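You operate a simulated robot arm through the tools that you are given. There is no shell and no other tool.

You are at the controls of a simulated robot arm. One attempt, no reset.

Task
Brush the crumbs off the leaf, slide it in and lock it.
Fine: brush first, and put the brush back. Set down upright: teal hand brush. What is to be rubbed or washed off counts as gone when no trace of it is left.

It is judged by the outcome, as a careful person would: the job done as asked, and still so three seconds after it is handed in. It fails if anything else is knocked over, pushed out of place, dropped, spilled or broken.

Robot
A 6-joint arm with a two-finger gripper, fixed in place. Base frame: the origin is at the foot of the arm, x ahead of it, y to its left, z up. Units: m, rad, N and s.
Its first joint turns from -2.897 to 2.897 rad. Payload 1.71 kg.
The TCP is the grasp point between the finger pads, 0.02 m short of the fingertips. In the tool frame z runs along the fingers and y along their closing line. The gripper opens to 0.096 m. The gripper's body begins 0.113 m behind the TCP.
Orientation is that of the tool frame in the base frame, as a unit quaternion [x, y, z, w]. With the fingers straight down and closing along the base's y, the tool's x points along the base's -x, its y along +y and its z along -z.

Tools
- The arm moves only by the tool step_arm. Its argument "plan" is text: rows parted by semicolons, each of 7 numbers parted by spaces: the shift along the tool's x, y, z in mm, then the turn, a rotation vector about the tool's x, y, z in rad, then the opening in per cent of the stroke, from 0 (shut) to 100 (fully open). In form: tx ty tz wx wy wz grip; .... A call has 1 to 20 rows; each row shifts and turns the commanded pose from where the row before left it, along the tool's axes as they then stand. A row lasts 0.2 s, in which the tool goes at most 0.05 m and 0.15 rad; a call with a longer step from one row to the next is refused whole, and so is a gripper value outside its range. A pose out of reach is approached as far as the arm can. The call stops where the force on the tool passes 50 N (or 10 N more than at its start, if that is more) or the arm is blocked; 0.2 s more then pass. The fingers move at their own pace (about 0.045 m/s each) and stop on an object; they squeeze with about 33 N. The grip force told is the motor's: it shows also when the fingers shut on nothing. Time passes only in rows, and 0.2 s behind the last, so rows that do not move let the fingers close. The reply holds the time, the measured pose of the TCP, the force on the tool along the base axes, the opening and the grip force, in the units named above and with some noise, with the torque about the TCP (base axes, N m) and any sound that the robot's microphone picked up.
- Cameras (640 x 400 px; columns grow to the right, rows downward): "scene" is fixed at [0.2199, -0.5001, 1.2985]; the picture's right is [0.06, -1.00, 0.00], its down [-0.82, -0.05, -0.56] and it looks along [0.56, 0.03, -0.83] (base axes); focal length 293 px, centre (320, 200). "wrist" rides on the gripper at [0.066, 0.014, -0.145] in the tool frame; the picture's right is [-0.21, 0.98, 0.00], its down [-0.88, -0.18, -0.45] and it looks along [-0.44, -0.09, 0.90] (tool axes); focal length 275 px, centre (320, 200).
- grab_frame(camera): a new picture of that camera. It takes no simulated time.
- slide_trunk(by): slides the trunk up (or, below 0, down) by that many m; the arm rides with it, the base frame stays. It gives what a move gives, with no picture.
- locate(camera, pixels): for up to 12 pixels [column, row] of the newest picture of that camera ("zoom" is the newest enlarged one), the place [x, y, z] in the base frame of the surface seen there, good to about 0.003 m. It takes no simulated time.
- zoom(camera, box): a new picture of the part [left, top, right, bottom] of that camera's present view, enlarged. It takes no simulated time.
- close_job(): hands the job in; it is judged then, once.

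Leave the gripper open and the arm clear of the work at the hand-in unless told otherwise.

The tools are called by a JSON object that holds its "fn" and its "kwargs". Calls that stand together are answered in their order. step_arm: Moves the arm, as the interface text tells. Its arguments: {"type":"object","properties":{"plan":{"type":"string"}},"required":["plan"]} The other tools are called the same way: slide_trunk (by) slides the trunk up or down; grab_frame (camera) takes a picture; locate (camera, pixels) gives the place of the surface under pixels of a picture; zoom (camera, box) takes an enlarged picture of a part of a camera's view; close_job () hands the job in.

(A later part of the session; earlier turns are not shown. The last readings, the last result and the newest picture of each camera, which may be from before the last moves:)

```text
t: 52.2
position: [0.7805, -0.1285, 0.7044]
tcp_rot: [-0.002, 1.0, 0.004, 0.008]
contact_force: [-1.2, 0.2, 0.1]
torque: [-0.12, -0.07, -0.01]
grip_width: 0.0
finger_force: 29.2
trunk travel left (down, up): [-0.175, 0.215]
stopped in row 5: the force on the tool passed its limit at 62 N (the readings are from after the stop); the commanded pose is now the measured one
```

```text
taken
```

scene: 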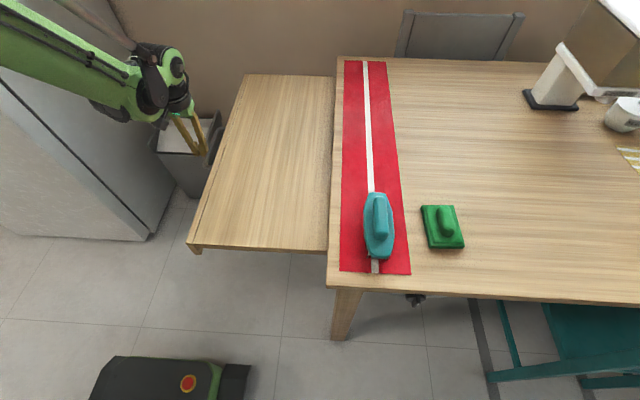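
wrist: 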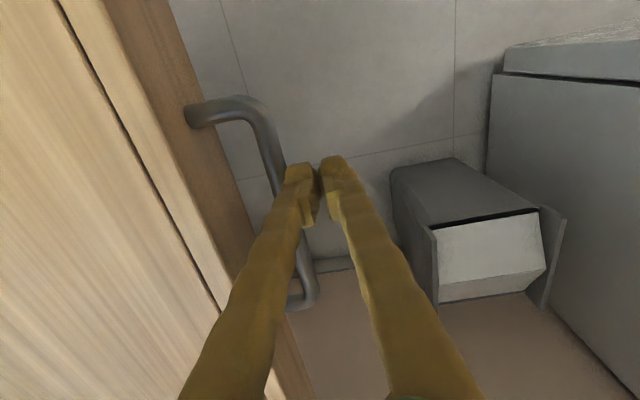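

The force limit tripped at 62 N as the fingers met the bar. I'll check whether the leaf moved at all and look closely at the contact.

{"fn": "zoom", "kwargs": {"camera": "scene", "box": [170, 200, 250, 260]}}

{"fn": "locate", "kwargs": {"camera": "scene", "pixels": [[190, 240], [192, 236], [245, 80], [220, 150], [198, 238]]}}

{"fn": "locate", "kwargs": {"camera": "wrist", "pixels": [[250, 110], [270, 155], [308, 270], [200, 112], [175, 100], [295, 300], [160, 60], [150, 100]]}}

```text
6.67 times, centred on (210, 230) of scene
```

zoom: 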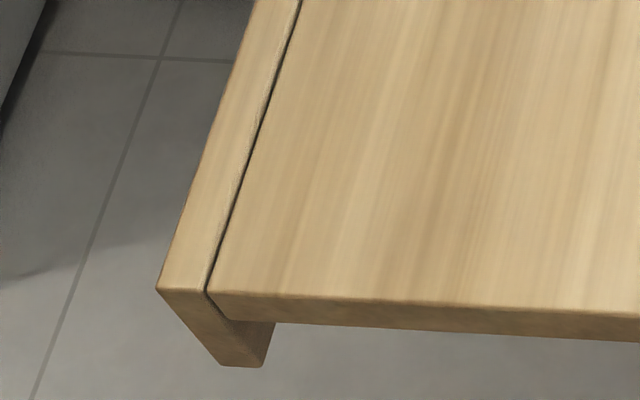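

```text
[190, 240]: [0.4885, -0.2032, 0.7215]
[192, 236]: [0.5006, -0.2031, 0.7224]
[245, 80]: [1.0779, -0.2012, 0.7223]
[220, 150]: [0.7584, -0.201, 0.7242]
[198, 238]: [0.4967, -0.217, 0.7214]
```

```text
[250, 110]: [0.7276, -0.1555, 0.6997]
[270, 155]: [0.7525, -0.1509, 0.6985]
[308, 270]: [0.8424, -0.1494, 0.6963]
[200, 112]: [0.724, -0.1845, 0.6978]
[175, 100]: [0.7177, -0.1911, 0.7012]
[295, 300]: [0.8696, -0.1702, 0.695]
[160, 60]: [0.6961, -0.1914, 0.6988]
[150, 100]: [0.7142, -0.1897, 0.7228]
```

The leaf did slide in by about 5–6 mm (panel face now at y≈-0.19), so it moves. The push was just too abrupt and flexed the arm. I'll back off, straighten the tool, return to x≈0.79 and z≈0.69, and then push more slowly.

{"fn": "step_arm", "kwargs": {"plan": "0 8 0 0.008 0.016 0.004 0; -10 0 14 0 0 0 0; 0 0 0 0 0 0 0; 0 -4 0 0 0 0 0; 0 -4 0 0 0 0 0; 0 -3 0 0 0 0 0; 0 -3 0 0 0 0 0; 0 -3 0 0 0 0 0; 0 -3 0 0 0 0 0"}}

```text
t: 53.8
position: [0.778, -0.1284, 0.7013]
tcp_rot: [-0.003, 1.0, 0.003, 0.007]
contact_force: [-1.5, 1.9, 0.6]
torque: [-0.14, -0.12, -0.01]
grip_width: 0.0004
finger_force: 29.5
trunk travel left (down, up): [-0.175, 0.215]
stopped in row 7: the force on the tool passed its limit at 56 N (the readings are from after the stop); the commanded pose is now the measured one
```

The trip was nearly the same again. The sideways shift of the reading after each stop (about -12 mm x, +12 mm z, small tilt) is the same offset I saw on the first move, so it's a constant command offset, not a push effect. I'll check whether the leaf moved further on this second push.

{"fn": "zoom", "kwargs": {"camera": "scene", "box": [170, 200, 250, 260]}}

{"fn": "zoom", "kwargs": {"camera": "scene", "box": [150, 90, 270, 180]}}

{"fn": "grab_frame", "kwargs": {"camera": "wrist"}}

```text
6.67 times, centred on (210, 230) of scene
```

zoom: 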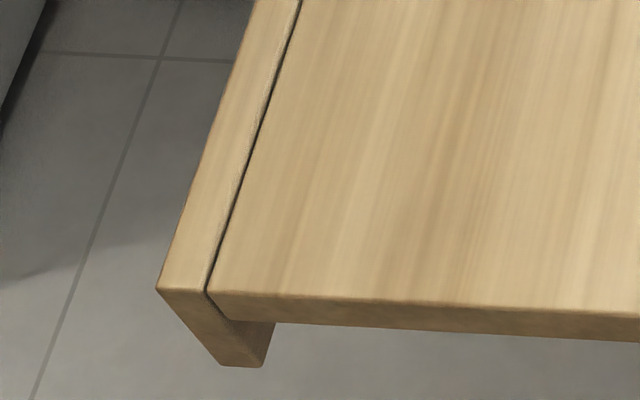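

```text
4.44 times, centred on (210, 135) of scene
```

zoom: 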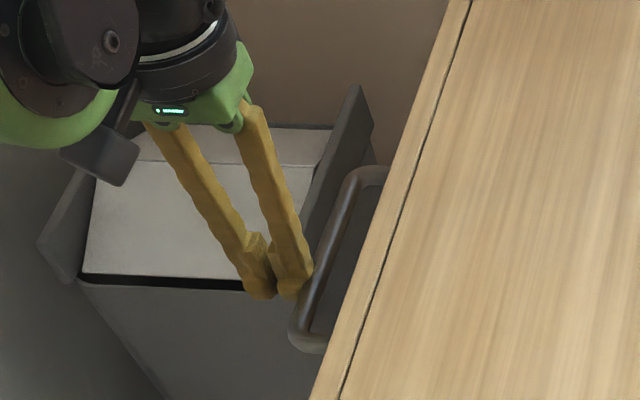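

```text
taken
```

wrist: 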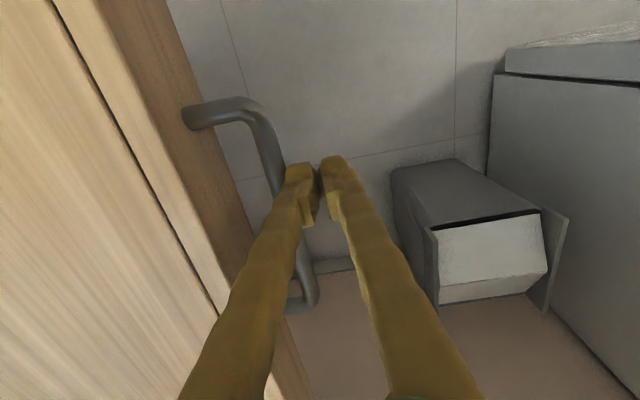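

The leaf moved only those first few millimetres and resists beyond that. Before forcing anything I'll inspect the lock knob. I'll back off, rise, and move round to the near side of the table.

{"fn": "step_arm", "kwargs": {"plan": "0 15 0 0.006 0.014 0.006 0; -8 15 -10 0 0 0 0; 0 0 -40 0 0 0 0; 0 0 -40 0 0 0 0; 0 0 -40 0 0 0 0; 0 0 -40 0 0 0 0; 0 0 -40 0 0 0 0; 0 0 -40 0 0 0 0; 0 0 0 0 0 0 0"}}

{"fn": "step_arm", "kwargs": {"plan": "20 -15 0 0 0 0 0; 33 -29 0 0 0 0 0; 33 -29 0 0 0 0 0; 33 -29 0 0 0 0 0; 33 -29 0 0 0 0 0; 33 -29 0 0 0 0 0; 33 -29 0 0 0 0 0; 33 -29 0 0 0 0 0; 33 -29 0 0 0 0 0; 33 -29 0 0 0 0 0; 33 -29 0 0 0 0 0; 33 -29 0 0 0 0 0; 33 -29 0 0 0 0 0; 33 -29 0 0 0 0 0; 33 -29 0 0 0 0 0; 33 -29 0 0 0 0 0; 33 -29 0 0 0 0 0; 33 -29 0 0 0 0 0; 33 -29 0 0 0 0 0; 0 0 0 0 0 0 0"}}

```text
t: 55.8
position: [0.7903, -0.0991, 0.9504]
tcp_rot: [0.0, 1.0, -0.001, 0.0]
contact_force: [-0.4, 0.5, -0.8]
torque: [0.0, 0.0, 0.0]
grip_width: 0.0
finger_force: 29.4
trunk travel left (down, up): [-0.175, 0.215]
```

```text
t: 60.0
position: [0.1747, -0.637, 0.9506]
tcp_rot: [0.0, 1.0, -0.001, -0.001]
contact_force: [0.4, -0.5, -0.5]
torque: [0.03, -0.02, -0.01]
grip_width: 0.0003
finger_force: 29.3
trunk travel left (down, up): [-0.175, 0.215]
```

I'm in front of the table's near edge. Now I'll lower to z≈0.74 and tilt the tool forward so the wrist camera looks under the table edge at the knob.

{"fn": "step_arm", "kwargs": {"plan": "0 10 35 0 0 0 0; 0 10 35 0 0 0 0; 0 10 35 0 0 0 0; 0 0 35 0 0 0 0; 0 0 35 0 0 0 0; 0 0 35 0 0 0 0; 0 0 0 0 -0.15 0 0; 0 0 0 0 -0.15 0 0; 0 0 0 0 -0.15 0 0; 0 0 0 0 -0.15 0 0; 0 0 0 0 -0.15 0 0; 0 0 0 0 -0.15 0 0; 0 0 0 0 0 0 0"}}

{"fn": "grab_frame", "kwargs": {"camera": "wrist"}}

{"fn": "grab_frame", "kwargs": {"camera": "scene"}}

```text
t: 62.8
position: [0.1746, -0.6069, 0.7425]
tcp_rot: [0.0, 0.901, 0.0, 0.434]
contact_force: [0.0, 1.0, -0.1]
torque: [0.03, -0.03, 0.01]
grip_width: 0.0
finger_force: 29.9
trunk travel left (down, up): [-0.175, 0.215]
```

```text
taken
```

wrist: 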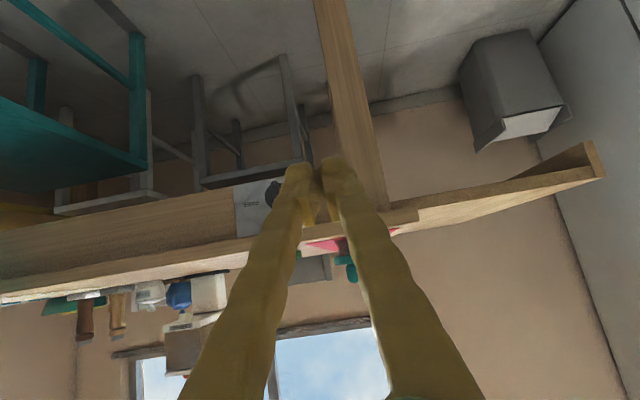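

```text
taken
```

scene: 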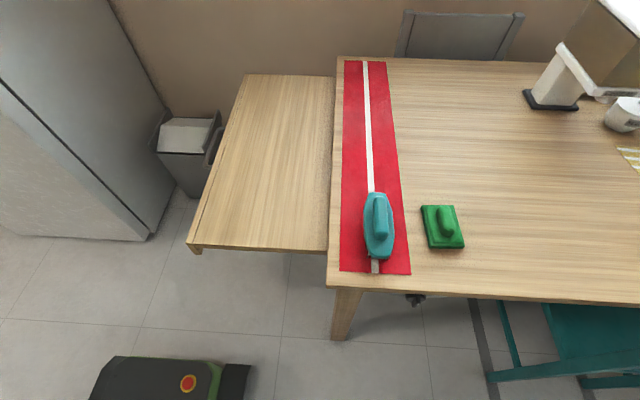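

The view is upside-down (the camera hangs below the tool). I can see a light plate with text and the dark knob at about (255–285, 180–230), partly hidden by the fingers. I'll shift toward +y to uncover it.

{"fn": "step_arm", "kwargs": {"plan": "0 30 0 0 0 0 0; 0 30 0 0 0 0 0; 0 20 0 0 0 0 0; 0 0 0 0 0 0 0"}}

{"fn": "grab_frame", "kwargs": {"camera": "wrist"}}

{"fn": "zoom", "kwargs": {"camera": "wrist", "box": [160, 150, 300, 250]}}

```text
t: 63.8
position: [0.1722, -0.5471, 0.7631]
tcp_rot: [-0.001, 0.901, 0.001, 0.433]
contact_force: [0.1, -0.1, 1.1]
torque: [-0.05, 0.01, -0.05]
grip_width: 0.0003
finger_force: 29.5
out of reach, approached as far as the arm can: row 2, 3
trunk travel left (down, up): [-0.175, 0.215]
```

```text
taken
```

wrist: 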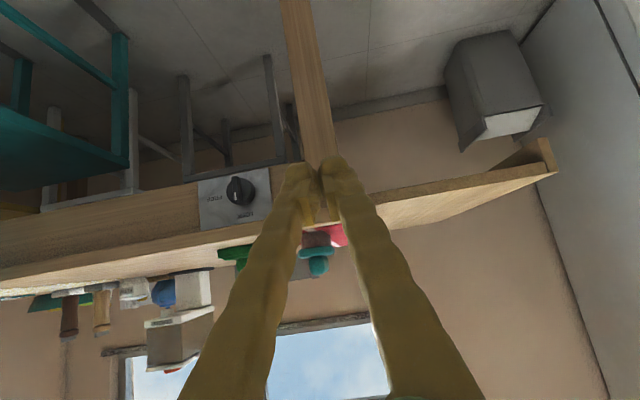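

```text
4.00 times, centred on (230, 200) of wrist
```

zoom: 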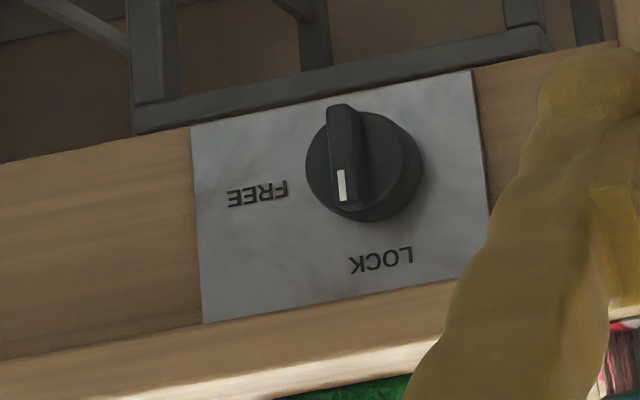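

Now it's readable. The plate says FREE and LOCK (upside down here), and the knob's white pointer mark is at the LOCK side, which in the world is upward; FREE is toward -y. So the leaf is currently locked in the open position, which explains the block. I'll have to turn the knob to FREE, slide the leaf in, then turn it back to LOCK. I'll measure the knob geometry.

{"fn": "locate", "kwargs": {"camera": "zoom", "pixels": [[342, 110], [345, 140], [342, 185], [345, 210], [365, 120], [395, 165], [320, 165], [365, 215], [258, 193], [380, 262], [220, 290], [470, 90]]}}

{"fn": "zoom", "kwargs": {"camera": "wrist", "box": [205, 160, 285, 230]}}

```text
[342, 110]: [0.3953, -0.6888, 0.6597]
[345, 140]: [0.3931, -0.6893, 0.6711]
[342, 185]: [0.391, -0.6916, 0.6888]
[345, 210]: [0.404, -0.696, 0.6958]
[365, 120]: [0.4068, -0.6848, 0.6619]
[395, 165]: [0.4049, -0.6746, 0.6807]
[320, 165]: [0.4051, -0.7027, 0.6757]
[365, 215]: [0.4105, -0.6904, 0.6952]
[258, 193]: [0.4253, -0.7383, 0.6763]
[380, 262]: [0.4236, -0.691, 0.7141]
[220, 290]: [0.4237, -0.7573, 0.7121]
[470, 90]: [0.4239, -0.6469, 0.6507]
```

```text
5.71 times, centred on (245, 195) of wrist
```

zoom: 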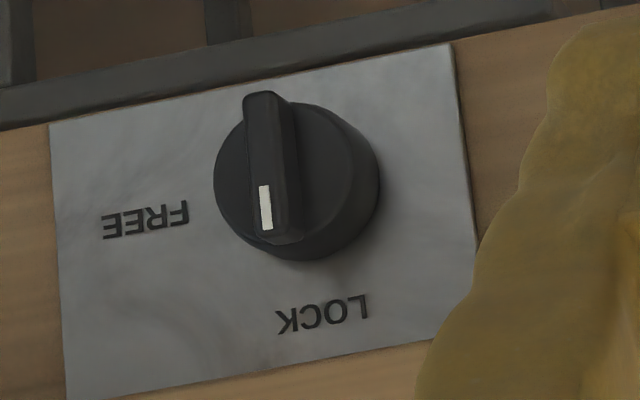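

The pointer is vertical with the mark up (z≈0.689), at LOCK. The plate is at x≈0.424, the knob disc face at x≈0.405, and the grip bar's front at x≈0.392. I'll refine the axis centre using the disc and bar edges.

{"fn": "locate", "kwargs": {"camera": "zoom", "pixels": [[219, 185], [345, 170], [335, 130], [300, 235], [240, 230], [232, 140], [262, 98], [290, 110], [252, 150], [275, 150], [252, 230], [282, 240]]}}

{"fn": "locate", "kwargs": {"camera": "wrist", "pixels": [[300, 225], [100, 232], [60, 245], [300, 205], [150, 220], [180, 200], [150, 260]]}}

```text
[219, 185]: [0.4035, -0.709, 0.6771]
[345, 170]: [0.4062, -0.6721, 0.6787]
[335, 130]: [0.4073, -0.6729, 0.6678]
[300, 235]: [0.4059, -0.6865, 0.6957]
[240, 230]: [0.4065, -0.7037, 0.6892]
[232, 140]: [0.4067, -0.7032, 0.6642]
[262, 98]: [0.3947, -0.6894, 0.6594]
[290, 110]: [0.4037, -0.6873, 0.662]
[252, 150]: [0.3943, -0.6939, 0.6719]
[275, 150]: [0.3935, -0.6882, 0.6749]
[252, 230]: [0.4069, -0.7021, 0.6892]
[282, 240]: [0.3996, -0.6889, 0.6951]
```

```text
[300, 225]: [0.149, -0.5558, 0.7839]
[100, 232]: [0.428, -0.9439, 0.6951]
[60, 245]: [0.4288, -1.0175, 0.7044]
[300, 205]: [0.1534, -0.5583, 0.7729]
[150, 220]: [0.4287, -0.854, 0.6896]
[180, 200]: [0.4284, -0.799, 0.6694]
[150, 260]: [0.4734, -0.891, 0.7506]
```

The knob axis is at about y=-0.690, z=0.678, with a bar about 8–10 mm wide and 38 mm long. I'll move to (0.28, -0.69, 0.70), level the tool to point along +x, and open the fingers partway.

{"fn": "step_arm", "kwargs": {"plan": "0 -40 0 0 0 0 0; 0 -40 0 0 0 0 0; -8 -21 27 0 0 0 20; -8 -21 27 0 0 0 40; -8 -21 27 0 0 0 40; -8 -20 27 0 0 0 40; 0 0 0 0 -0.134 0 40; 0 0 0 0 -0.134 0 40; 0 0 0 0 -0.134 0 40; 0 0 0 0 -0.134 0 40; 0 0 0 0 -0.134 0 40; 0 0 0 0 0 0 40"}}

{"fn": "grab_frame", "kwargs": {"camera": "wrist"}}

{"fn": "grab_frame", "kwargs": {"camera": "scene"}}

```text
t: 66.4
position: [0.277, -0.711, 0.7208]
tcp_rot: [0.0, 0.708, -0.001, 0.706]
contact_force: [-0.9, 0.4, -0.7]
torque: [-0.01, 0.02, -0.01]
grip_width: 0.0386
finger_force: 0.1
trunk travel left (down, up): [-0.175, 0.215]
```

```text
taken
```

wrist: 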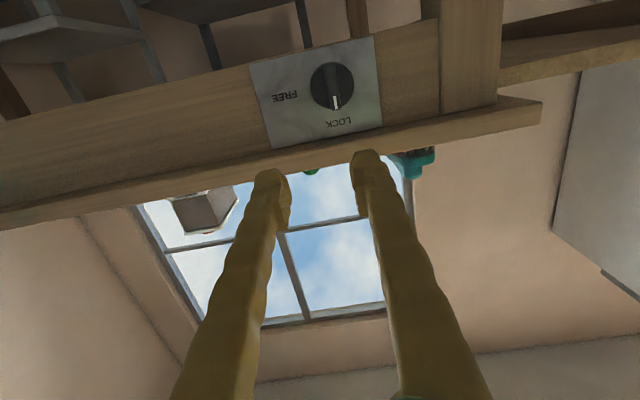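

```text
taken
```

scene: 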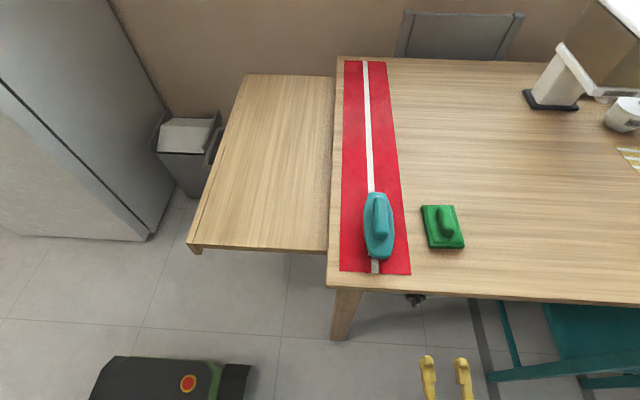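

The tool is level and facing the knob. The wrist view shows the white mark clearly at LOCK. I'll zoom for an accurate axis position.

{"fn": "zoom", "kwargs": {"camera": "wrist", "box": [285, 40, 385, 140]}}

{"fn": "locate", "kwargs": {"camera": "wrist", "pixels": [[311, 87], [354, 87], [333, 63], [335, 109], [330, 72], [336, 103], [327, 85], [340, 87], [333, 87], [322, 142], [380, 125], [380, 140]]}}

```text
4.00 times, centred on (335, 90) of wrist
```

zoom: 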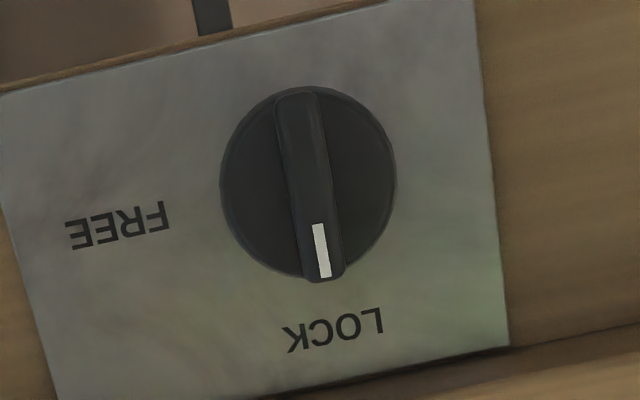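

```text
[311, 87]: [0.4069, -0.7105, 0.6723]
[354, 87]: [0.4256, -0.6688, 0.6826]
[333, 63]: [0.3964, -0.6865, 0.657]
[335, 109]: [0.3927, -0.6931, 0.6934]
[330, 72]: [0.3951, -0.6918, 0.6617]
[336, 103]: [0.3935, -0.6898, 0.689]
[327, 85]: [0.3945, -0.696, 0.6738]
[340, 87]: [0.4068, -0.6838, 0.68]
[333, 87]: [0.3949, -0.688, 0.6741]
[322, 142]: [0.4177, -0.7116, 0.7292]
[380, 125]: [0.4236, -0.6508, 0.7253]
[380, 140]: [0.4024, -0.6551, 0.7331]
```

The axis centre is at y≈-0.690, z≈0.677, and the bar is about 10 mm wide. I'll line up (TCP y -0.690, z 0.677), advance to x≈0.345, and check alignment before closing in.

{"fn": "step_arm", "kwargs": {"plan": "15 7 0 0 0 0 40; 15 7 0 0 0 0 40; 14 7 10 0 0 0 40; 0 0 20 0 0 0 40; 0 0 20 0 0 0 40; 0 0 18 0 0 0 40; 0 0 0 0 0 0 40; 0 0 0 0 0 0 40"}}

{"fn": "grab_frame", "kwargs": {"camera": "wrist"}}

```text
t: 68.2
position: [0.345, -0.6896, 0.6772]
tcp_rot: [0.0, 0.709, 0.0, 0.706]
contact_force: [-1.1, -0.5, 0.6]
torque: [-0.01, 0.05, 0.0]
grip_width: 0.0382
finger_force: 0.1
trunk travel left (down, up): [-0.175, 0.215]
```

```text
taken
```

wrist: 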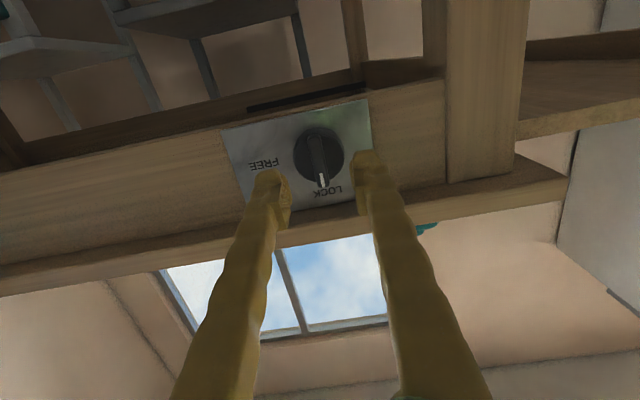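

The fingers straddle the knob bar. I'll advance to x≈0.381 so the fingertips stay just short of the disc face, then close on the bar.

{"fn": "step_arm", "kwargs": {"plan": "0 0 15 0 0 0 40; 0 0 12 0 0 0 40; 0 0 9 0 0 0 40; 0 0 0 0 0 0 40; 0 0 0 0 0 0 25; 0 0 0 0 0 0 10; 0 0 0 0 0 0 0; 0 0 0 0 0 0 0; 0 0 0 0 0 0 0"}}

{"fn": "grab_frame", "kwargs": {"camera": "wrist"}}

```text
t: 70.2
position: [0.381, -0.6892, 0.6769]
tcp_rot: [-0.001, 0.708, 0.0, 0.706]
contact_force: [3.3, -4.4, 1.5]
torque: [0.0, -0.03, -0.04]
grip_width: 0.0091
finger_force: 34.7
trunk travel left (down, up): [-0.175, 0.215]
```

```text
taken
```

wrist: 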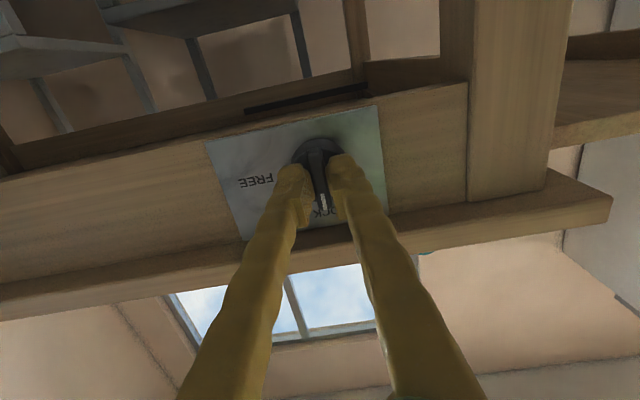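

The bar is gripped (width 9 mm). I'll turn clockwise as seen from the front, from LOCK (up) toward FREE (-y). First 0.4 rad as a test.

{"fn": "step_arm", "kwargs": {"plan": "0 0 0 0 0 0.1 0; 0 0 0 0 0 0.1 0; 0 0 0 0 0 0.1 0; 0 0 0 0 0 0.1 0; 0 0 0 0 0 0 0"}}

{"fn": "grab_frame", "kwargs": {"camera": "wrist"}}

```text
t: 71.4
position: [0.3811, -0.6906, 0.6765]
tcp_rot: [0.14, 0.694, 0.141, 0.692]
contact_force: [10.5, -4.6, -0.2]
torque: [-0.05, -0.02, -0.06]
grip_width: 0.009
finger_force: 35.1
trunk travel left (down, up): [-0.175, 0.215]
```

```text
taken
```

wrist: 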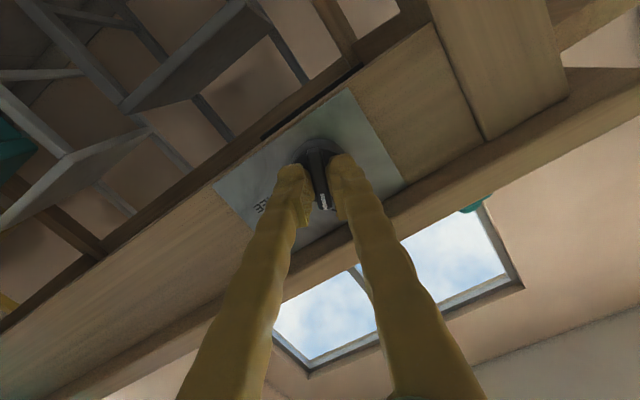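

The knob follows the gripper with low torque. There's a small pull along x (10 N), so I'll feed forward slightly while turning on.

{"fn": "step_arm", "kwargs": {"plan": "0 0 0.3 0 0 0.1 0; 0 0 0.2 0 0 0.1 0; 0 0 0 0 0 0.1 0; 0 0 0 0 0 0.1 0; 0 0 0 0 0 0.1 0; 0 0 0 0 0 0.1 0; 0 0 0 0 0 0 0"}}

```text
t: 73.0
position: [0.3805, -0.6887, 0.6757]
tcp_rot: [0.34, 0.622, 0.338, 0.619]
contact_force: [-5.7, 1.3, -7.1]
torque: [0.01, 0.06, -0.01]
grip_width: 0.0089
finger_force: 35.4
trunk travel left (down, up): [-0.175, 0.215]
```

Now at about 1.0 rad with low forces. I'll turn the remaining 0.57 rad to reach FREE.

{"fn": "step_arm", "kwargs": {"plan": "0 0 0 0 0 0.1 0; 0 0 0 0 0 0.1 0; 0 0 0 0 0 0.1 0; 0 0 0 0 0 0.1 0; 0 0 0 0 0 0.1 0; 0 0 0 0 0 0.07 0; 0 0 0 0 0 0 0; 0 0 0 0 0 0 0"}}

{"fn": "grab_frame", "kwargs": {"camera": "wrist"}}

```text
t: 74.8
position: [0.3813, -0.6898, 0.6765]
tcp_rot: [0.5, 0.501, 0.499, 0.499]
contact_force: [-6.3, 3.0, -8.4]
torque: [0.02, 0.12, 0.03]
grip_width: 0.0092
finger_force: 35.6
trunk travel left (down, up): [-0.175, 0.215]
```

```text
taken
```

wrist: 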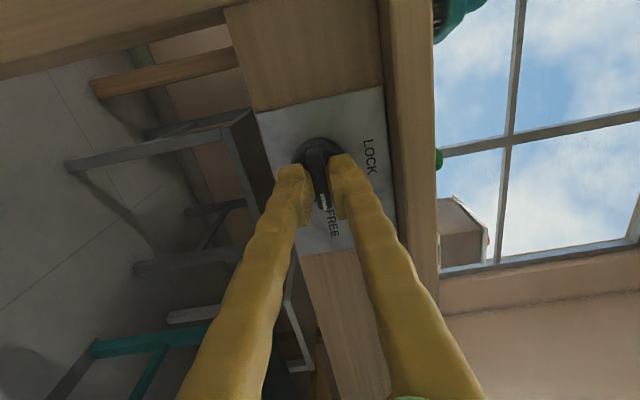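

The knob has turned 90° and the white mark points at FREE. I'll release, back straight out, and confirm the knob stays there.

{"fn": "step_arm", "kwargs": {"plan": "0 0 0 0 0 0 15; 0 0 0 0 0 0 30; 0 0 0 0 0 0 35; 0 0 -10 0 0 0 35; 0 0 -20 0 0 0 35; 0 0 -30 0 0 0 35; 0 0 -30 0 0 0 35; 0 0 0 0 0 0 35"}}

{"fn": "grab_frame", "kwargs": {"camera": "wrist"}}

{"fn": "zoom", "kwargs": {"camera": "wrist", "box": [260, 40, 400, 140]}}

```text
t: 76.6
position: [0.2909, -0.6902, 0.6759]
tcp_rot: [0.501, 0.502, 0.499, 0.499]
contact_force: [0.0, -0.1, 0.0]
torque: [0.0, 0.03, 0.01]
grip_width: 0.0334
finger_force: 0.1
trunk travel left (down, up): [-0.175, 0.215]
```

```text
taken
```

wrist: 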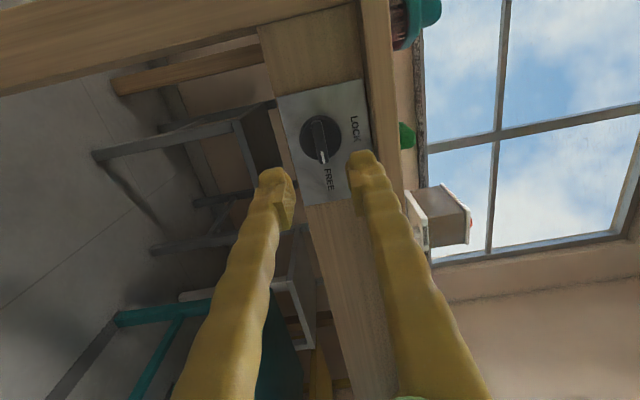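

```text
4.00 times, centred on (330, 90) of wrist
```

zoom: 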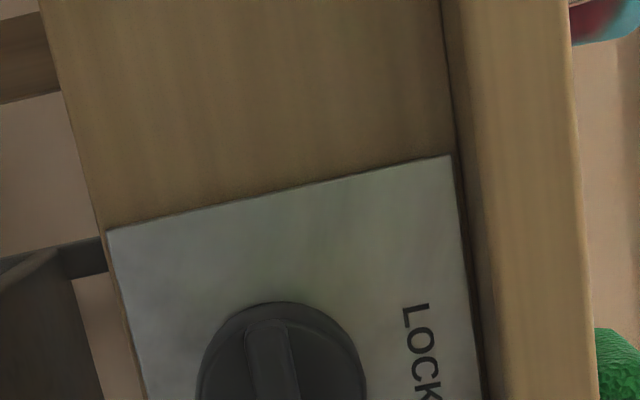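

The knob holds at FREE. Now I'll retreat a bit, unroll the wrist, and pitch the tool back to pointing down.

{"fn": "step_arm", "kwargs": {"plan": "0 0 -40 0 0 -0.1 35; 0 0 0 0 0 -0.147 20; 0 0 0 0 0 -0.147 0; 0 0 0 0 0 -0.147 0; 0 0 0 0 0 -0.147 0; 0 0 0 0 0 -0.147 0; 0 0 0 0 0 -0.147 0; 0 0 0 0 0 -0.147 0; 0 0 0 0 0 -0.147 0; 0 0 0 0 0 -0.147 0; 0 0 0 0 0 -0.147 0; 0 0 0 0 0 0 0"}}

{"fn": "step_arm", "kwargs": {"plan": "0 0 0 0 0.14 0 0; 0 0 0 0 0.143 0 0; 0 0 0 0 0.143 0 0; 0 0 0 0 0.143 0 0; 0 0 0 0 0.143 0 0; 0 0 0 0 0.143 0 0; 0 0 0 0 0.143 0 0; 0 0 0 0 0.143 0 0; 0 0 0 0 0.143 0 0; 0 0 0 0 0.143 0 0; 0 0 0 0 0.143 0 0; 0 0 -40 0 0 0 0; 0 0 -45 0 0 0 0; 0 0 -45 0 0 0 0; 0 0 -45 0 0 0 0; 0 0 -45 0 0 0 0; 0 0 -45 0 0 0 0; 0 0 0 0 0 0 0"}}

```text
t: 79.2
position: [0.2512, -0.6903, 0.6765]
tcp_rot: [-0.002, 0.708, 0.0, 0.706]
contact_force: [0.0, -0.2, -0.3]
torque: [0.0, 0.02, 0.0]
grip_width: 0.0
finger_force: 29.2
trunk travel left (down, up): [-0.175, 0.215]
```

```text
t: 83.0
position: [0.2515, -0.69, 0.9428]
tcp_rot: [-0.001, 1.0, 0.0, -0.002]
contact_force: [-0.3, 0.8, -0.5]
torque: [-0.05, -0.01, 0.0]
grip_width: 0.0
finger_force: 28.8
trunk travel left (down, up): [-0.175, 0.215]
```

The tool points down again at (0.25, -0.69, 0.94). I'll fly back to the outside of the leaf's handle at (0.79, -0.09).

{"fn": "step_arm", "kwargs": {"plan": "-16 17 0 0 0 0 0; -29 32.5 0 0 0 0 0; -29 32.5 0 0 0 0 0; -29 32.5 0 0 0 0 0; -29 32.5 0 0 0 0 0; -29 32.5 0 0 0 0 0; -29 32.5 0 0 0 0 0; -29 32.5 0 0 0 0 0; -29 32.5 0 0 0 0 0; -29 32.5 0 0 0 0 0; -29 32.5 0 0 0 0 0; -29 32.5 0 0 0 0 0; -29 32.5 0 0 0 0 0; -29 32.5 0 0 0 0 0; -29 32.5 0 0 0 0 0; -29 32.5 0 0 0 0 0; -29 32.5 0 0 0 0 0; -29 32.5 0 0 0 0 0; -29 32.5 0 0 0 0 0; 0 0 0 0 0 0 0"}}

{"fn": "step_arm", "kwargs": {"plan": "0 5 20 0 0 0 0; 0 5 30 0 0 0 0; 0 5 35 0 0 0 0; 0 0 35 0 0 0 0; 0 0 35 0 0 0 0; 0 0 35 0 0 0 0; 0 0 35 0 0 0 0; 0 0 25 0 0 0 0; 0 0 0 0 0 0 0; 0 0 0 0 0 0 0"}}

{"fn": "grab_frame", "kwargs": {"camera": "wrist"}}

{"fn": "grab_frame", "kwargs": {"camera": "scene"}}

```text
t: 87.2
position: [0.7905, -0.0868, 0.939]
tcp_rot: [0.001, 1.0, 0.0, -0.001]
contact_force: [0.8, -0.7, -0.6]
torque: [-0.03, 0.05, -0.02]
grip_width: 0.0001
finger_force: 29.7
trunk travel left (down, up): [-0.175, 0.215]
```

```text
t: 89.4
position: [0.7896, -0.0715, 0.6895]
tcp_rot: [0.0, 1.0, 0.0, -0.001]
contact_force: [-0.6, 0.3, 0.3]
torque: [0.0, 0.01, 0.0]
grip_width: 0.0
finger_force: 29.3
trunk travel left (down, up): [-0.175, 0.215]
```

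```text
taken
```

wrist: 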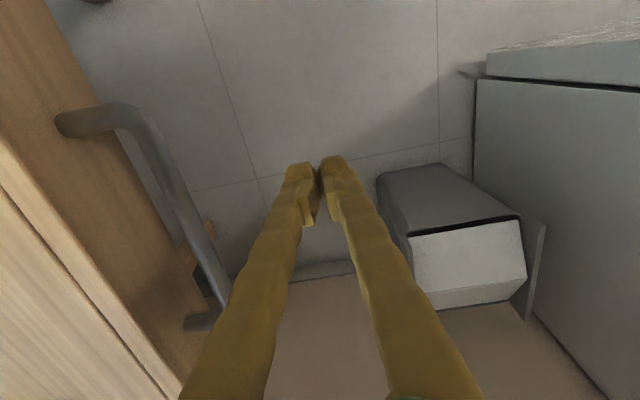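

```text
taken
```

scene: 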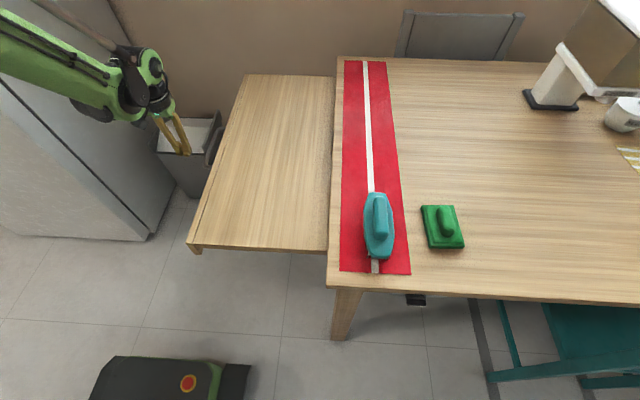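

I'm back outside the bar. I'll approach quickly to y≈-0.128, then push in 5 mm steps and watch the force.

{"fn": "step_arm", "kwargs": {"plan": "0 -20 0 0 0 0 0; 0 -20 0 0 0 0 0; 0 -12 0 0 0 0 0; 0 -4 0 0 0 0 0; 0 -4 0 0 0 0 0; 0 -4 0 0 0 0 0; 0 -4 0 0 0 0 0; 0 -4 0 0 0 0 0; 0 -4 0 0 0 0 0; 0 -4 0 0 0 0 0; 0 -4 0 0 0 0 0; 0 -4 0 0 0 0 0"}}

{"fn": "grab_frame", "kwargs": {"camera": "scene"}}

```text
t: 92.0
position: [0.7882, -0.1607, 0.6905]
tcp_rot: [0.0, 1.0, 0.0, 0.0]
contact_force: [-2.1, 3.7, -1.6]
torque: [0.02, 0.0, -0.04]
grip_width: 0.0003
finger_force: 29.5
trunk travel left (down, up): [-0.175, 0.215]
```

```text
taken
```

scene: 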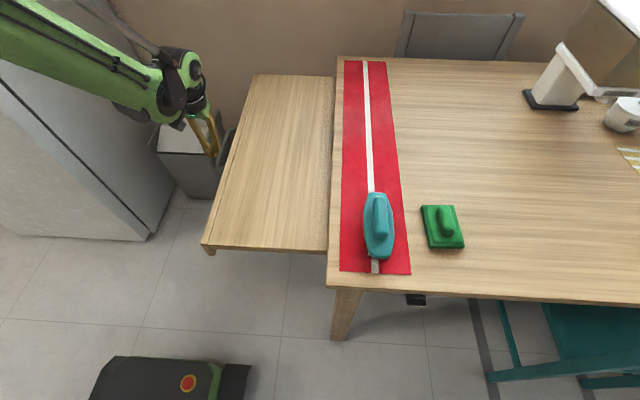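

The knob freed it. The leaf slides with only about 4 N. I'll keep pushing steadily.

{"fn": "step_arm", "kwargs": {"plan": "0 -6 0 0 0 0 0; 0 -9 0 0 0 0 0; 0 -9 0 0 0 0 0; 0 -9 0 0 0 0 0; 0 -9 0 0 0 0 0; 0 -9 0 0 0 0 0; 0 -9 0 0 0 0 0; 0 -9 0 0 0 0 0; 0 -9 0 0 0 0 0; 0 -9 0 0 0 0 0; 0 -9 0 0 0 0 0; 0 -9 0 0 0 0 0; 0 -9 0 0 0 0 0; 0 -9 0 0 0 0 0; 0 -9 0 0 0 0 0; 0 -9 0 0 0 0 0; 0 -9 0 0 0 0 0; 0 -9 0 0 0 0 0; 0 -9 0 0 0 0 0"}}

{"fn": "grab_frame", "kwargs": {"camera": "scene"}}

{"fn": "grab_frame", "kwargs": {"camera": "wrist"}}

```text
t: 96.0
position: [0.7896, -0.3291, 0.69]
tcp_rot: [0.001, 1.0, -0.001, -0.001]
contact_force: [-0.8, 2.3, 0.8]
torque: [-0.01, 0.02, 0.03]
grip_width: 0.0
finger_force: 29.3
trunk travel left (down, up): [-0.175, 0.215]
```

```text
taken
```

scene: 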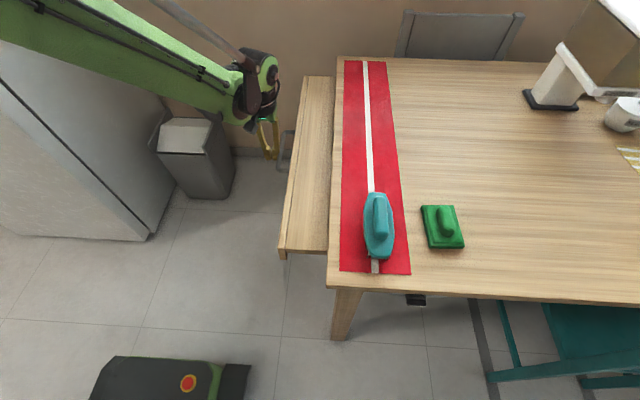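

```text
taken
```

wrist: 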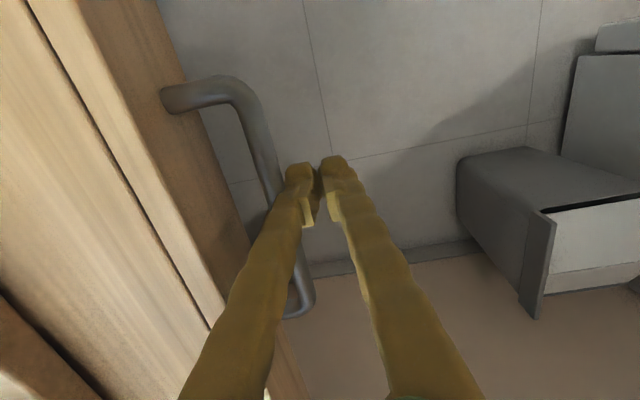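

The leaf is about two-thirds in. I'll continue, slowing toward the end.

{"fn": "step_arm", "kwargs": {"plan": "0 -6 0 0 0 0 0; 0 -9 0 0 0 0 0; 0 -9 0 0 0 0 0; 0 -9 0 0 0 0 0; 0 -9 0 0 0 0 0; 0 -9 0 0 0 0 0; 0 -9 0 0 0 0 0; 0 -9 0 0 0 0 0; 0 -6 0 0 0 0 0; 0 -5 0 0 0 0 0; 0 -4 0 0 0 0 0; 0 -4 0 0 0 0 0; 0 0 0 0 0 0 0"}}

{"fn": "grab_frame", "kwargs": {"camera": "scene"}}

{"fn": "grab_frame", "kwargs": {"camera": "wrist"}}

```text
t: 98.8
position: [0.7899, -0.4162, 0.6903]
tcp_rot: [0.0, 1.0, 0.0, -0.001]
contact_force: [2.0, 2.6, 1.2]
torque: [-0.04, 0.0, 0.01]
grip_width: 0.0
finger_force: 29.7
trunk travel left (down, up): [-0.175, 0.215]
```

```text
taken
```

scene: 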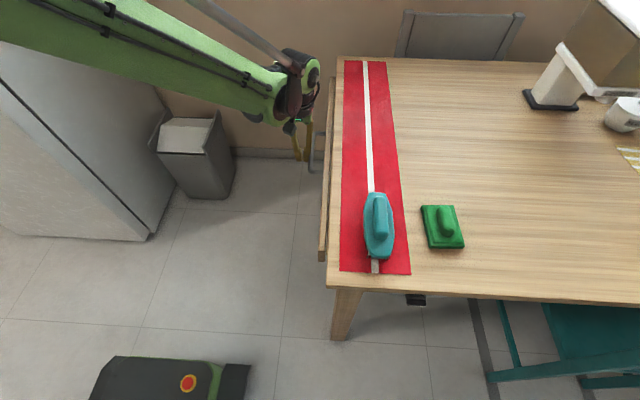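

```text
taken
```

wrist: 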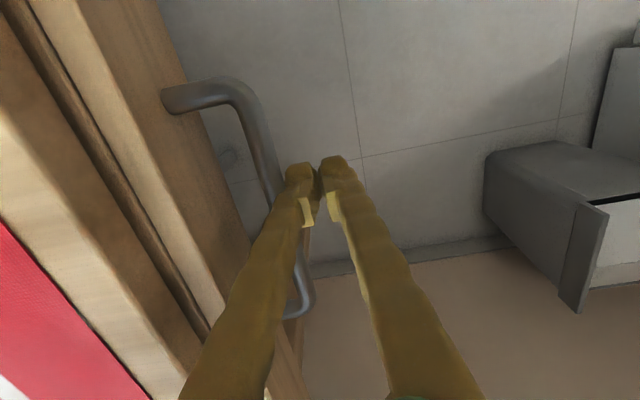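

The panel is almost at the table edge. I'll finish with 3 mm steps until it meets its stop.

{"fn": "step_arm", "kwargs": {"plan": "0 -3 0 0 0 0 0; 0 -3 0 0 0 0 0; 0 -3 0 0 0 0 0; 0 -3 0 0 0 0 0; 0 -3 0 0 0 0 0; 0 -3 0 0 0 0 0; 0 0 0 0 0 0 0"}}

{"fn": "zoom", "kwargs": {"camera": "scene", "box": [280, 60, 400, 300]}}

{"fn": "grab_frame", "kwargs": {"camera": "wrist"}}

```text
t: 99.8
position: [0.777, -0.4226, 0.7038]
tcp_rot: [-0.001, 1.0, 0.003, 0.007]
contact_force: [0.6, 0.7, 1.3]
torque: [-0.08, -0.1, 0.01]
grip_width: 0.0004
finger_force: 28.9
trunk travel left (down, up): [-0.175, 0.215]
stopped in row 4: the force on the tool passed its limit at 56 N (the readings are from after the stop); the commanded pose is now the measured one
```

```text
1.67 times, centred on (340, 180) of scene
```

zoom: 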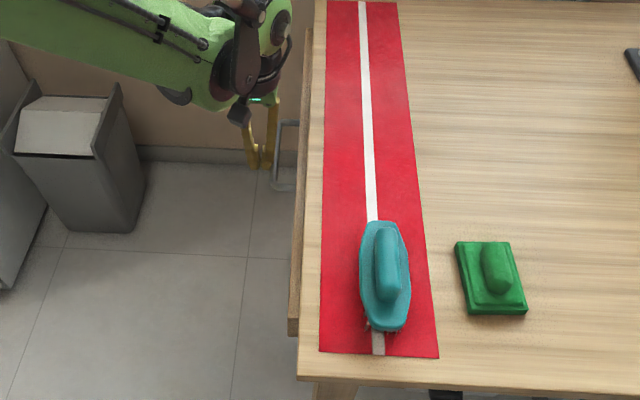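

```text
taken
```

wrist: 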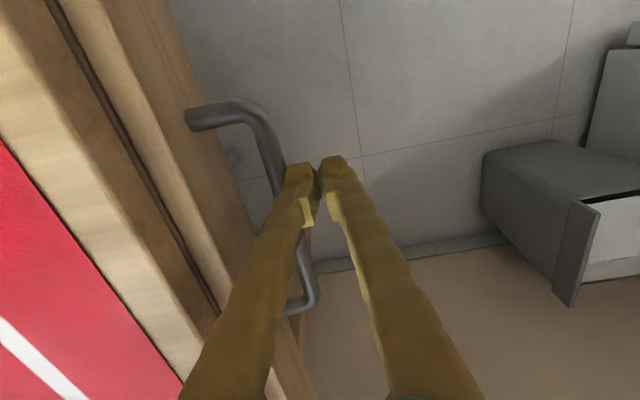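

A firm stop at about TCP y -0.427. The leaf appears to be fully in. I'll check the panel against the table edge for a remaining gap.

{"fn": "zoom", "kwargs": {"camera": "wrist", "box": [0, 0, 240, 200]}}

{"fn": "locate", "kwargs": {"camera": "wrist", "pixels": [[190, 115], [150, 115], [120, 115], [100, 115], [80, 60], [100, 60], [60, 115], [40, 60], [250, 120], [268, 160], [130, 60], [160, 150]]}}

{"fn": "zoom", "kwargs": {"camera": "scene", "box": [300, 200, 380, 300]}}

```text
2.00 times, centred on (120, 100) of wrist
```

zoom: 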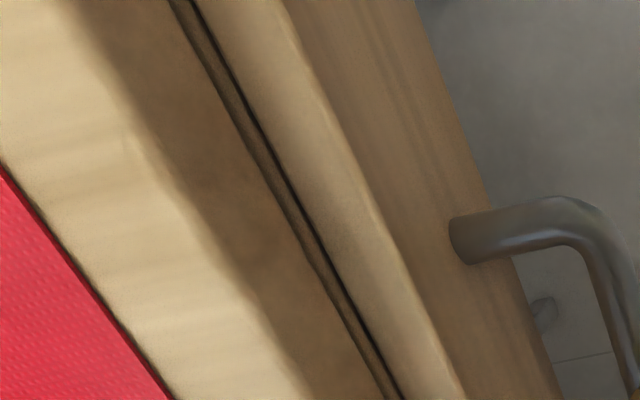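

```text
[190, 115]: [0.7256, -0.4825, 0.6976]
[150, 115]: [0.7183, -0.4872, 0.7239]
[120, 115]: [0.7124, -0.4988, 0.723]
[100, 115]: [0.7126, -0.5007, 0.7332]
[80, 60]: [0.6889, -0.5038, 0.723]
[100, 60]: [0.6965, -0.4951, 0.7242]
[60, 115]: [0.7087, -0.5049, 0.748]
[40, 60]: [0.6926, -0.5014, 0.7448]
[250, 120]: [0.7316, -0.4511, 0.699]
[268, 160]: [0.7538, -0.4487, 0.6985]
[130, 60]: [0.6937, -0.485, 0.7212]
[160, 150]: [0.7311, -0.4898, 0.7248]
```

```text
4.00 times, centred on (340, 250) of scene
```

zoom: 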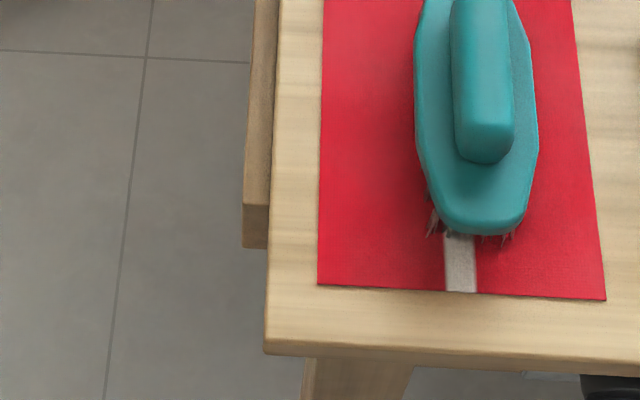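

The panel's outer face is at y≈-0.484, about 0.30 m of travel, with just a hairline strip left by the groove. To be sure it's seated and didn't rebound, I'll straighten the tool and press once more, slowly.

{"fn": "step_arm", "kwargs": {"plan": "0 6 0 0.006 0.014 0.002 0; -12 0 14 0 0 0 0; 0 0 0 0 0 0 0; 0 -4 0 0 0 0 0; 0 -2 0 0 0 0 0; 0 -1 0 0 0 0 0; 0 -1 0 0 0 0 0; 0 0 0 0 0 0 0"}}

```text
t: 101.6
position: [0.7785, -0.4231, 0.7011]
tcp_rot: [-0.001, 1.0, 0.001, 0.006]
contact_force: [-0.5, 0.0, 0.7]
torque: [-0.04, -0.08, 0.01]
grip_width: 0.0
finger_force: 29.5
trunk travel left (down, up): [-0.175, 0.215]
stopped in row 8: the force on the tool passed its limit at 51 N (the readings are from after the stop); the commanded pose is now the measured one
```

The same hard stop at 51 N, so the leaf is seated. I'll back away, rise, and look before going to the knob.

{"fn": "step_arm", "kwargs": {"plan": "0 15 0 0.002 0.012 0.002 0; -10 25 0 0 0 0 0; 0 20 -20 0 0 0 0; 0 0 -40 0 0 0 0; 0 0 -40 0 0 0 0; 0 0 -40 0 0 0 0; 0 0 -40 0 0 0 0; 0 0 -40 0 0 0 0; 0 0 -30 0 0 0 0; 0 0 0 0 0 0 0"}}

{"fn": "grab_frame", "kwargs": {"camera": "wrist"}}

{"fn": "grab_frame", "kwargs": {"camera": "scene"}}

```text
t: 103.8
position: [0.7897, -0.3625, 0.9493]
tcp_rot: [0.0, 1.0, -0.001, 0.0]
contact_force: [-0.3, 0.0, -0.3]
torque: [0.01, -0.01, 0.0]
grip_width: 0.0
finger_force: 29.2
trunk travel left (down, up): [-0.175, 0.215]
```

```text
taken
```

wrist: 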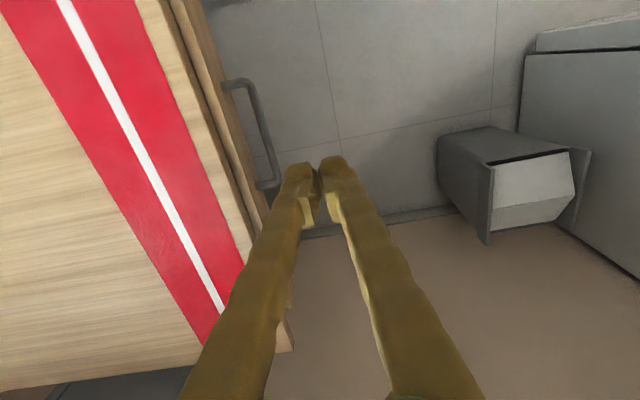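

```text
taken
```

scene: 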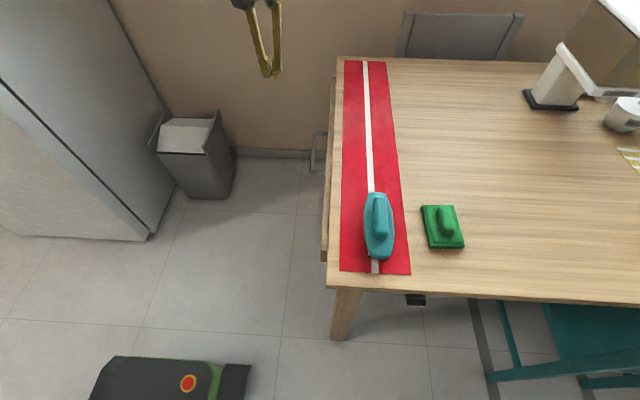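

The leaf is fully in, with the panel parallel to the table edge, and the brush and pad are undisturbed. Now to the knob: I'll fly to (0.25, -0.69), descend, and level the tool.

{"fn": "step_arm", "kwargs": {"plan": "20 -12 0 0 0 0 0; 39 -23.5 0 0 0 0 0; 39 -23.5 0 0 0 0 0; 39 -23.5 0 0 0 0 0; 39 -23.5 0 0 0 0 0; 39 -23.5 0 0 0 0 0; 39 -23.5 0 0 0 0 0; 39 -23.5 0 0 0 0 0; 39 -23.5 0 0 0 0 0; 39 -23.5 0 0 0 0 0; 39 -23.5 0 0 0 0 0; 39 -23.5 0 0 0 0 0; 39 -23.5 0 0 0 0 0; 39 -23.5 0 0 0 0 0; 12 -10 0 0 0 0 0; 0 0 0 0 0 0 0"}}

{"fn": "step_arm", "kwargs": {"plan": "0 0 40 0 0 0 0; 0 0 45 0 0 0 0; 0 0 45 0 0 0 0; 0 0 45 0 0 0 0; 0 0 45 0 0 0 0; 0 0 45 0 0 0 0; 0 0 0 0 -0.143 0 0; 0 0 0 0 -0.143 0 0; 0 0 0 0 -0.143 0 0; 0 0 0 0 -0.143 0 10; 0 0 0 0 -0.143 0 20; 0 0 0 0 -0.143 0 35; 0 0 0 0 -0.143 0 35; 0 0 0 0 -0.143 0 35; 0 0 0 0 -0.143 0 35; 0 0 0 0 -0.143 0 35; 0 0 0 0 -0.141 0 35; 0 0 0 0 0 0 35"}}

```text
t: 107.2
position: [0.2535, -0.6903, 0.9486]
tcp_rot: [0.0, 1.0, 0.0, 0.0]
contact_force: [0.7, 0.6, 0.1]
torque: [0.0, -0.01, 0.03]
grip_width: 0.0
finger_force: 29.8
trunk travel left (down, up): [-0.175, 0.215]
```

```text
t: 111.0
position: [0.2524, -0.6913, 0.6847]
tcp_rot: [0.0, 0.707, 0.0, 0.707]
contact_force: [0.1, 0.1, -0.1]
torque: [-0.01, -0.02, 0.0]
grip_width: 0.0334
finger_force: 0.0
trunk travel left (down, up): [-0.175, 0.215]
```

The tool is level. I'll correct the height to 0.677 and roll 90° to match the bar's FREE orientation.

{"fn": "step_arm", "kwargs": {"plan": "7.5 1 0 0 0 0.1428 35; 0 0 0 0 0 0.1428 35; 0 0 0 0 0 0.1428 35; 0 0 0 0 0 0.1428 35; 0 0 0 0 0 0.1428 35; 0 0 0 0 0 0.1428 35; 0 0 0 0 0 0.1428 35; 0 0 0 0 0 0.1428 35; 0 0 0 0 0 0.1428 35; 0 0 0 0 0 0.1428 35; 0 0 0 0 0 0.1428 35; 0 0 0 0 0 0 35"}}

{"fn": "grab_frame", "kwargs": {"camera": "wrist"}}

```text
t: 113.6
position: [0.2525, -0.6903, 0.6753]
tcp_rot: [0.5, 0.501, 0.499, 0.499]
contact_force: [-0.8, -0.7, -0.1]
torque: [-0.02, -0.01, 0.01]
grip_width: 0.0336
finger_force: 0.1
trunk travel left (down, up): [-0.175, 0.215]
```

```text
taken
```

wrist: 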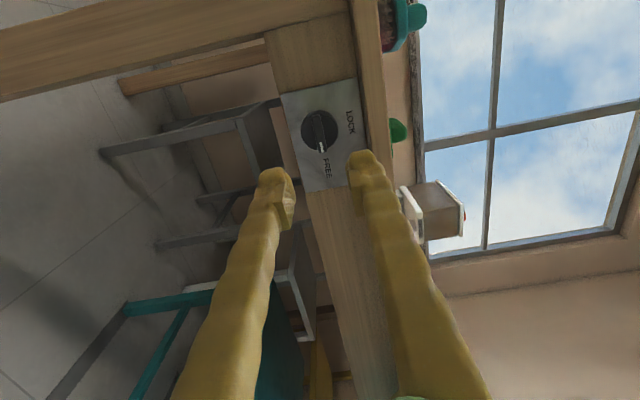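

Aligned: the knob mark is still at FREE. I'll advance 128 mm to x≈0.381 and close on the bar.

{"fn": "step_arm", "kwargs": {"plan": "0 1.3 25 0 0 0 35; 0 0 30 0 0 0 35; 0 0 30 0 0 0 35; 0 0 20 0 0 0 35; 0 0 14 0 0 0 35; 0 0 9.5 0 0 0 35; 0 0 0 0 0 0 35; 0 0 0 0 0 0 20; 0 0 0 0 0 0 8; 0 0 0 0 0 0 0; 0 0 0 0 0 0 0; 0 0 0 0 0 0 0"}}

{"fn": "grab_frame", "kwargs": {"camera": "wrist"}}

```text
t: 116.2
position: [0.3818, -0.6891, 0.6761]
tcp_rot: [0.5, 0.501, 0.499, 0.499]
contact_force: [-3.8, 13.3, -42.6]
torque: [0.01, 0.52, -0.08]
grip_width: 0.0088
finger_force: 34.9
trunk travel left (down, up): [-0.175, 0.215]
```

```text
taken
```

wrist: 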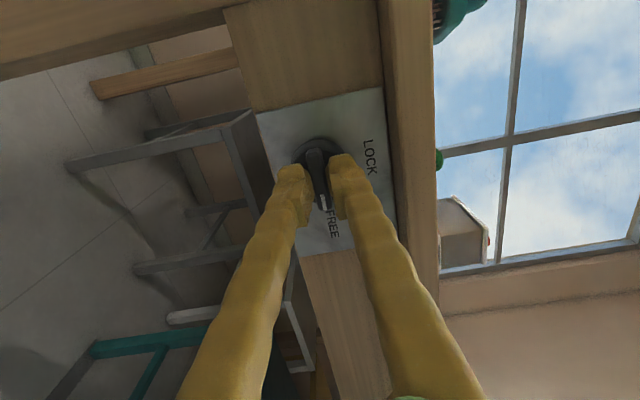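

The bar is gripped, but the tool is pressing about 43 N upward against the knob's axis (commanded slightly high). I'll relax it down 1.8 mm and 0.6 mm toward +y before turning.

{"fn": "step_arm", "kwargs": {"plan": "0.3 -0.9 0 0 0 0 0; 0.3 -0.9 0 0 0 0 0; 0 0 0 0 0 0 0"}}

```text
t: 117.0
position: [0.3829, -0.6898, 0.6761]
tcp_rot: [0.5, 0.501, 0.5, 0.499]
contact_force: [5.2, -0.2, -21.2]
torque: [0.0, 0.24, 0.15]
grip_width: 0.0089
finger_force: 35.3
trunk travel left (down, up): [-0.175, 0.215]
```

Still 21 N vertically. I'll relax another 1.6 mm.

{"fn": "step_arm", "kwargs": {"plan": "0 -0.8 0 0 0 0 0; 0 -0.8 0 0 0 0 0; 0 0 0 0 0 0 0"}}

```text
t: 117.8
position: [0.3813, -0.6899, 0.6758]
tcp_rot: [0.5, 0.501, 0.5, 0.499]
contact_force: [18.6, -16.4, 14.1]
torque: [0.0, -0.14, -0.18]
grip_width: 0.0091
finger_force: 35.1
trunk travel left (down, up): [-0.175, 0.215]
```

{"fn": "step_arm", "kwargs": {"plan": "-0.5 0.5 0.6 0 0 0 0; 0 0 0 0 0 0 0"}}

```text
t: 118.4
position: [0.382, -0.6903, 0.6762]
tcp_rot: [0.5, 0.5, 0.5, 0.5]
contact_force: [13.1, -17.2, 21.8]
torque: [0.0, -0.29, -0.25]
grip_width: 0.0093
finger_force: 35.4
trunk travel left (down, up): [-0.175, 0.215]
```

{"fn": "step_arm", "kwargs": {"plan": "0 0 0 0 0 0 0; 0 0 0 0 0 0 0; 0 0 0 0 0 0 0"}}

```text
t: 119.2
position: [0.3818, -0.6897, 0.6763]
tcp_rot: [0.499, 0.5, 0.5, 0.501]
contact_force: [12.4, -20.8, 28.3]
torque: [0.0, -0.34, -0.34]
grip_width: 0.0093
finger_force: 35.3
trunk travel left (down, up): [-0.175, 0.215]
```

The force drifts slowly while constrained, since the controller keeps correcting. I'll nudge the command back toward the axis: up 1 mm, -y 0.6 mm, forward 0.3 mm.

{"fn": "step_arm", "kwargs": {"plan": "-0.6 1.0 0.3 0 0 0 0; 0 0 0 0 0 0 0; 0 0 0 0 0 0 0"}}

```text
t: 120.0
position: [0.3823, -0.6903, 0.6754]
tcp_rot: [0.5, 0.501, 0.5, 0.5]
contact_force: [1.2, -9.8, 11.7]
torque: [0.05, -0.13, -0.24]
grip_width: 0.0091
finger_force: 35.3
trunk travel left (down, up): [-0.175, 0.215]
```

Forces are down to about 15 N. I'll start turning back counterclockwise (toward LOCK, up) in 0.1 rad steps.

{"fn": "step_arm", "kwargs": {"plan": "-0.3 0.3 0 0 0 -0.1 0; 0 0 0 0 0 -0.1 0; 0 0 0 0 0 -0.1 0; 0 0 0 0 0 -0.1 0; 0 0 0 0 0 0 0"}}

```text
t: 121.2
position: [0.3824, -0.69, 0.6762]
tcp_rot: [0.39, 0.591, 0.39, 0.589]
contact_force: [-11.1, 16.2, -11.0]
torque: [-0.03, 0.21, 0.34]
grip_width: 0.0092
finger_force: 34.9
trunk travel left (down, up): [-0.175, 0.215]
```

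{"fn": "step_arm", "kwargs": {"plan": "0.5 -0.15 -0.3 0 0 -0.1 0; 0 0 0 0 0 -0.1 0; 0 0 0 0 0 -0.1 0; 0 0 0 0 0 -0.1 0; 0 0 0 0 0 0 0"}}

```text
t: 122.4
position: [0.3801, -0.6901, 0.6775]
tcp_rot: [0.265, 0.656, 0.265, 0.655]
contact_force: [-4.7, 16.4, -13.3]
torque: [-0.03, 0.16, 0.19]
grip_width: 0.0092
finger_force: 35.3
trunk travel left (down, up): [-0.175, 0.215]
```

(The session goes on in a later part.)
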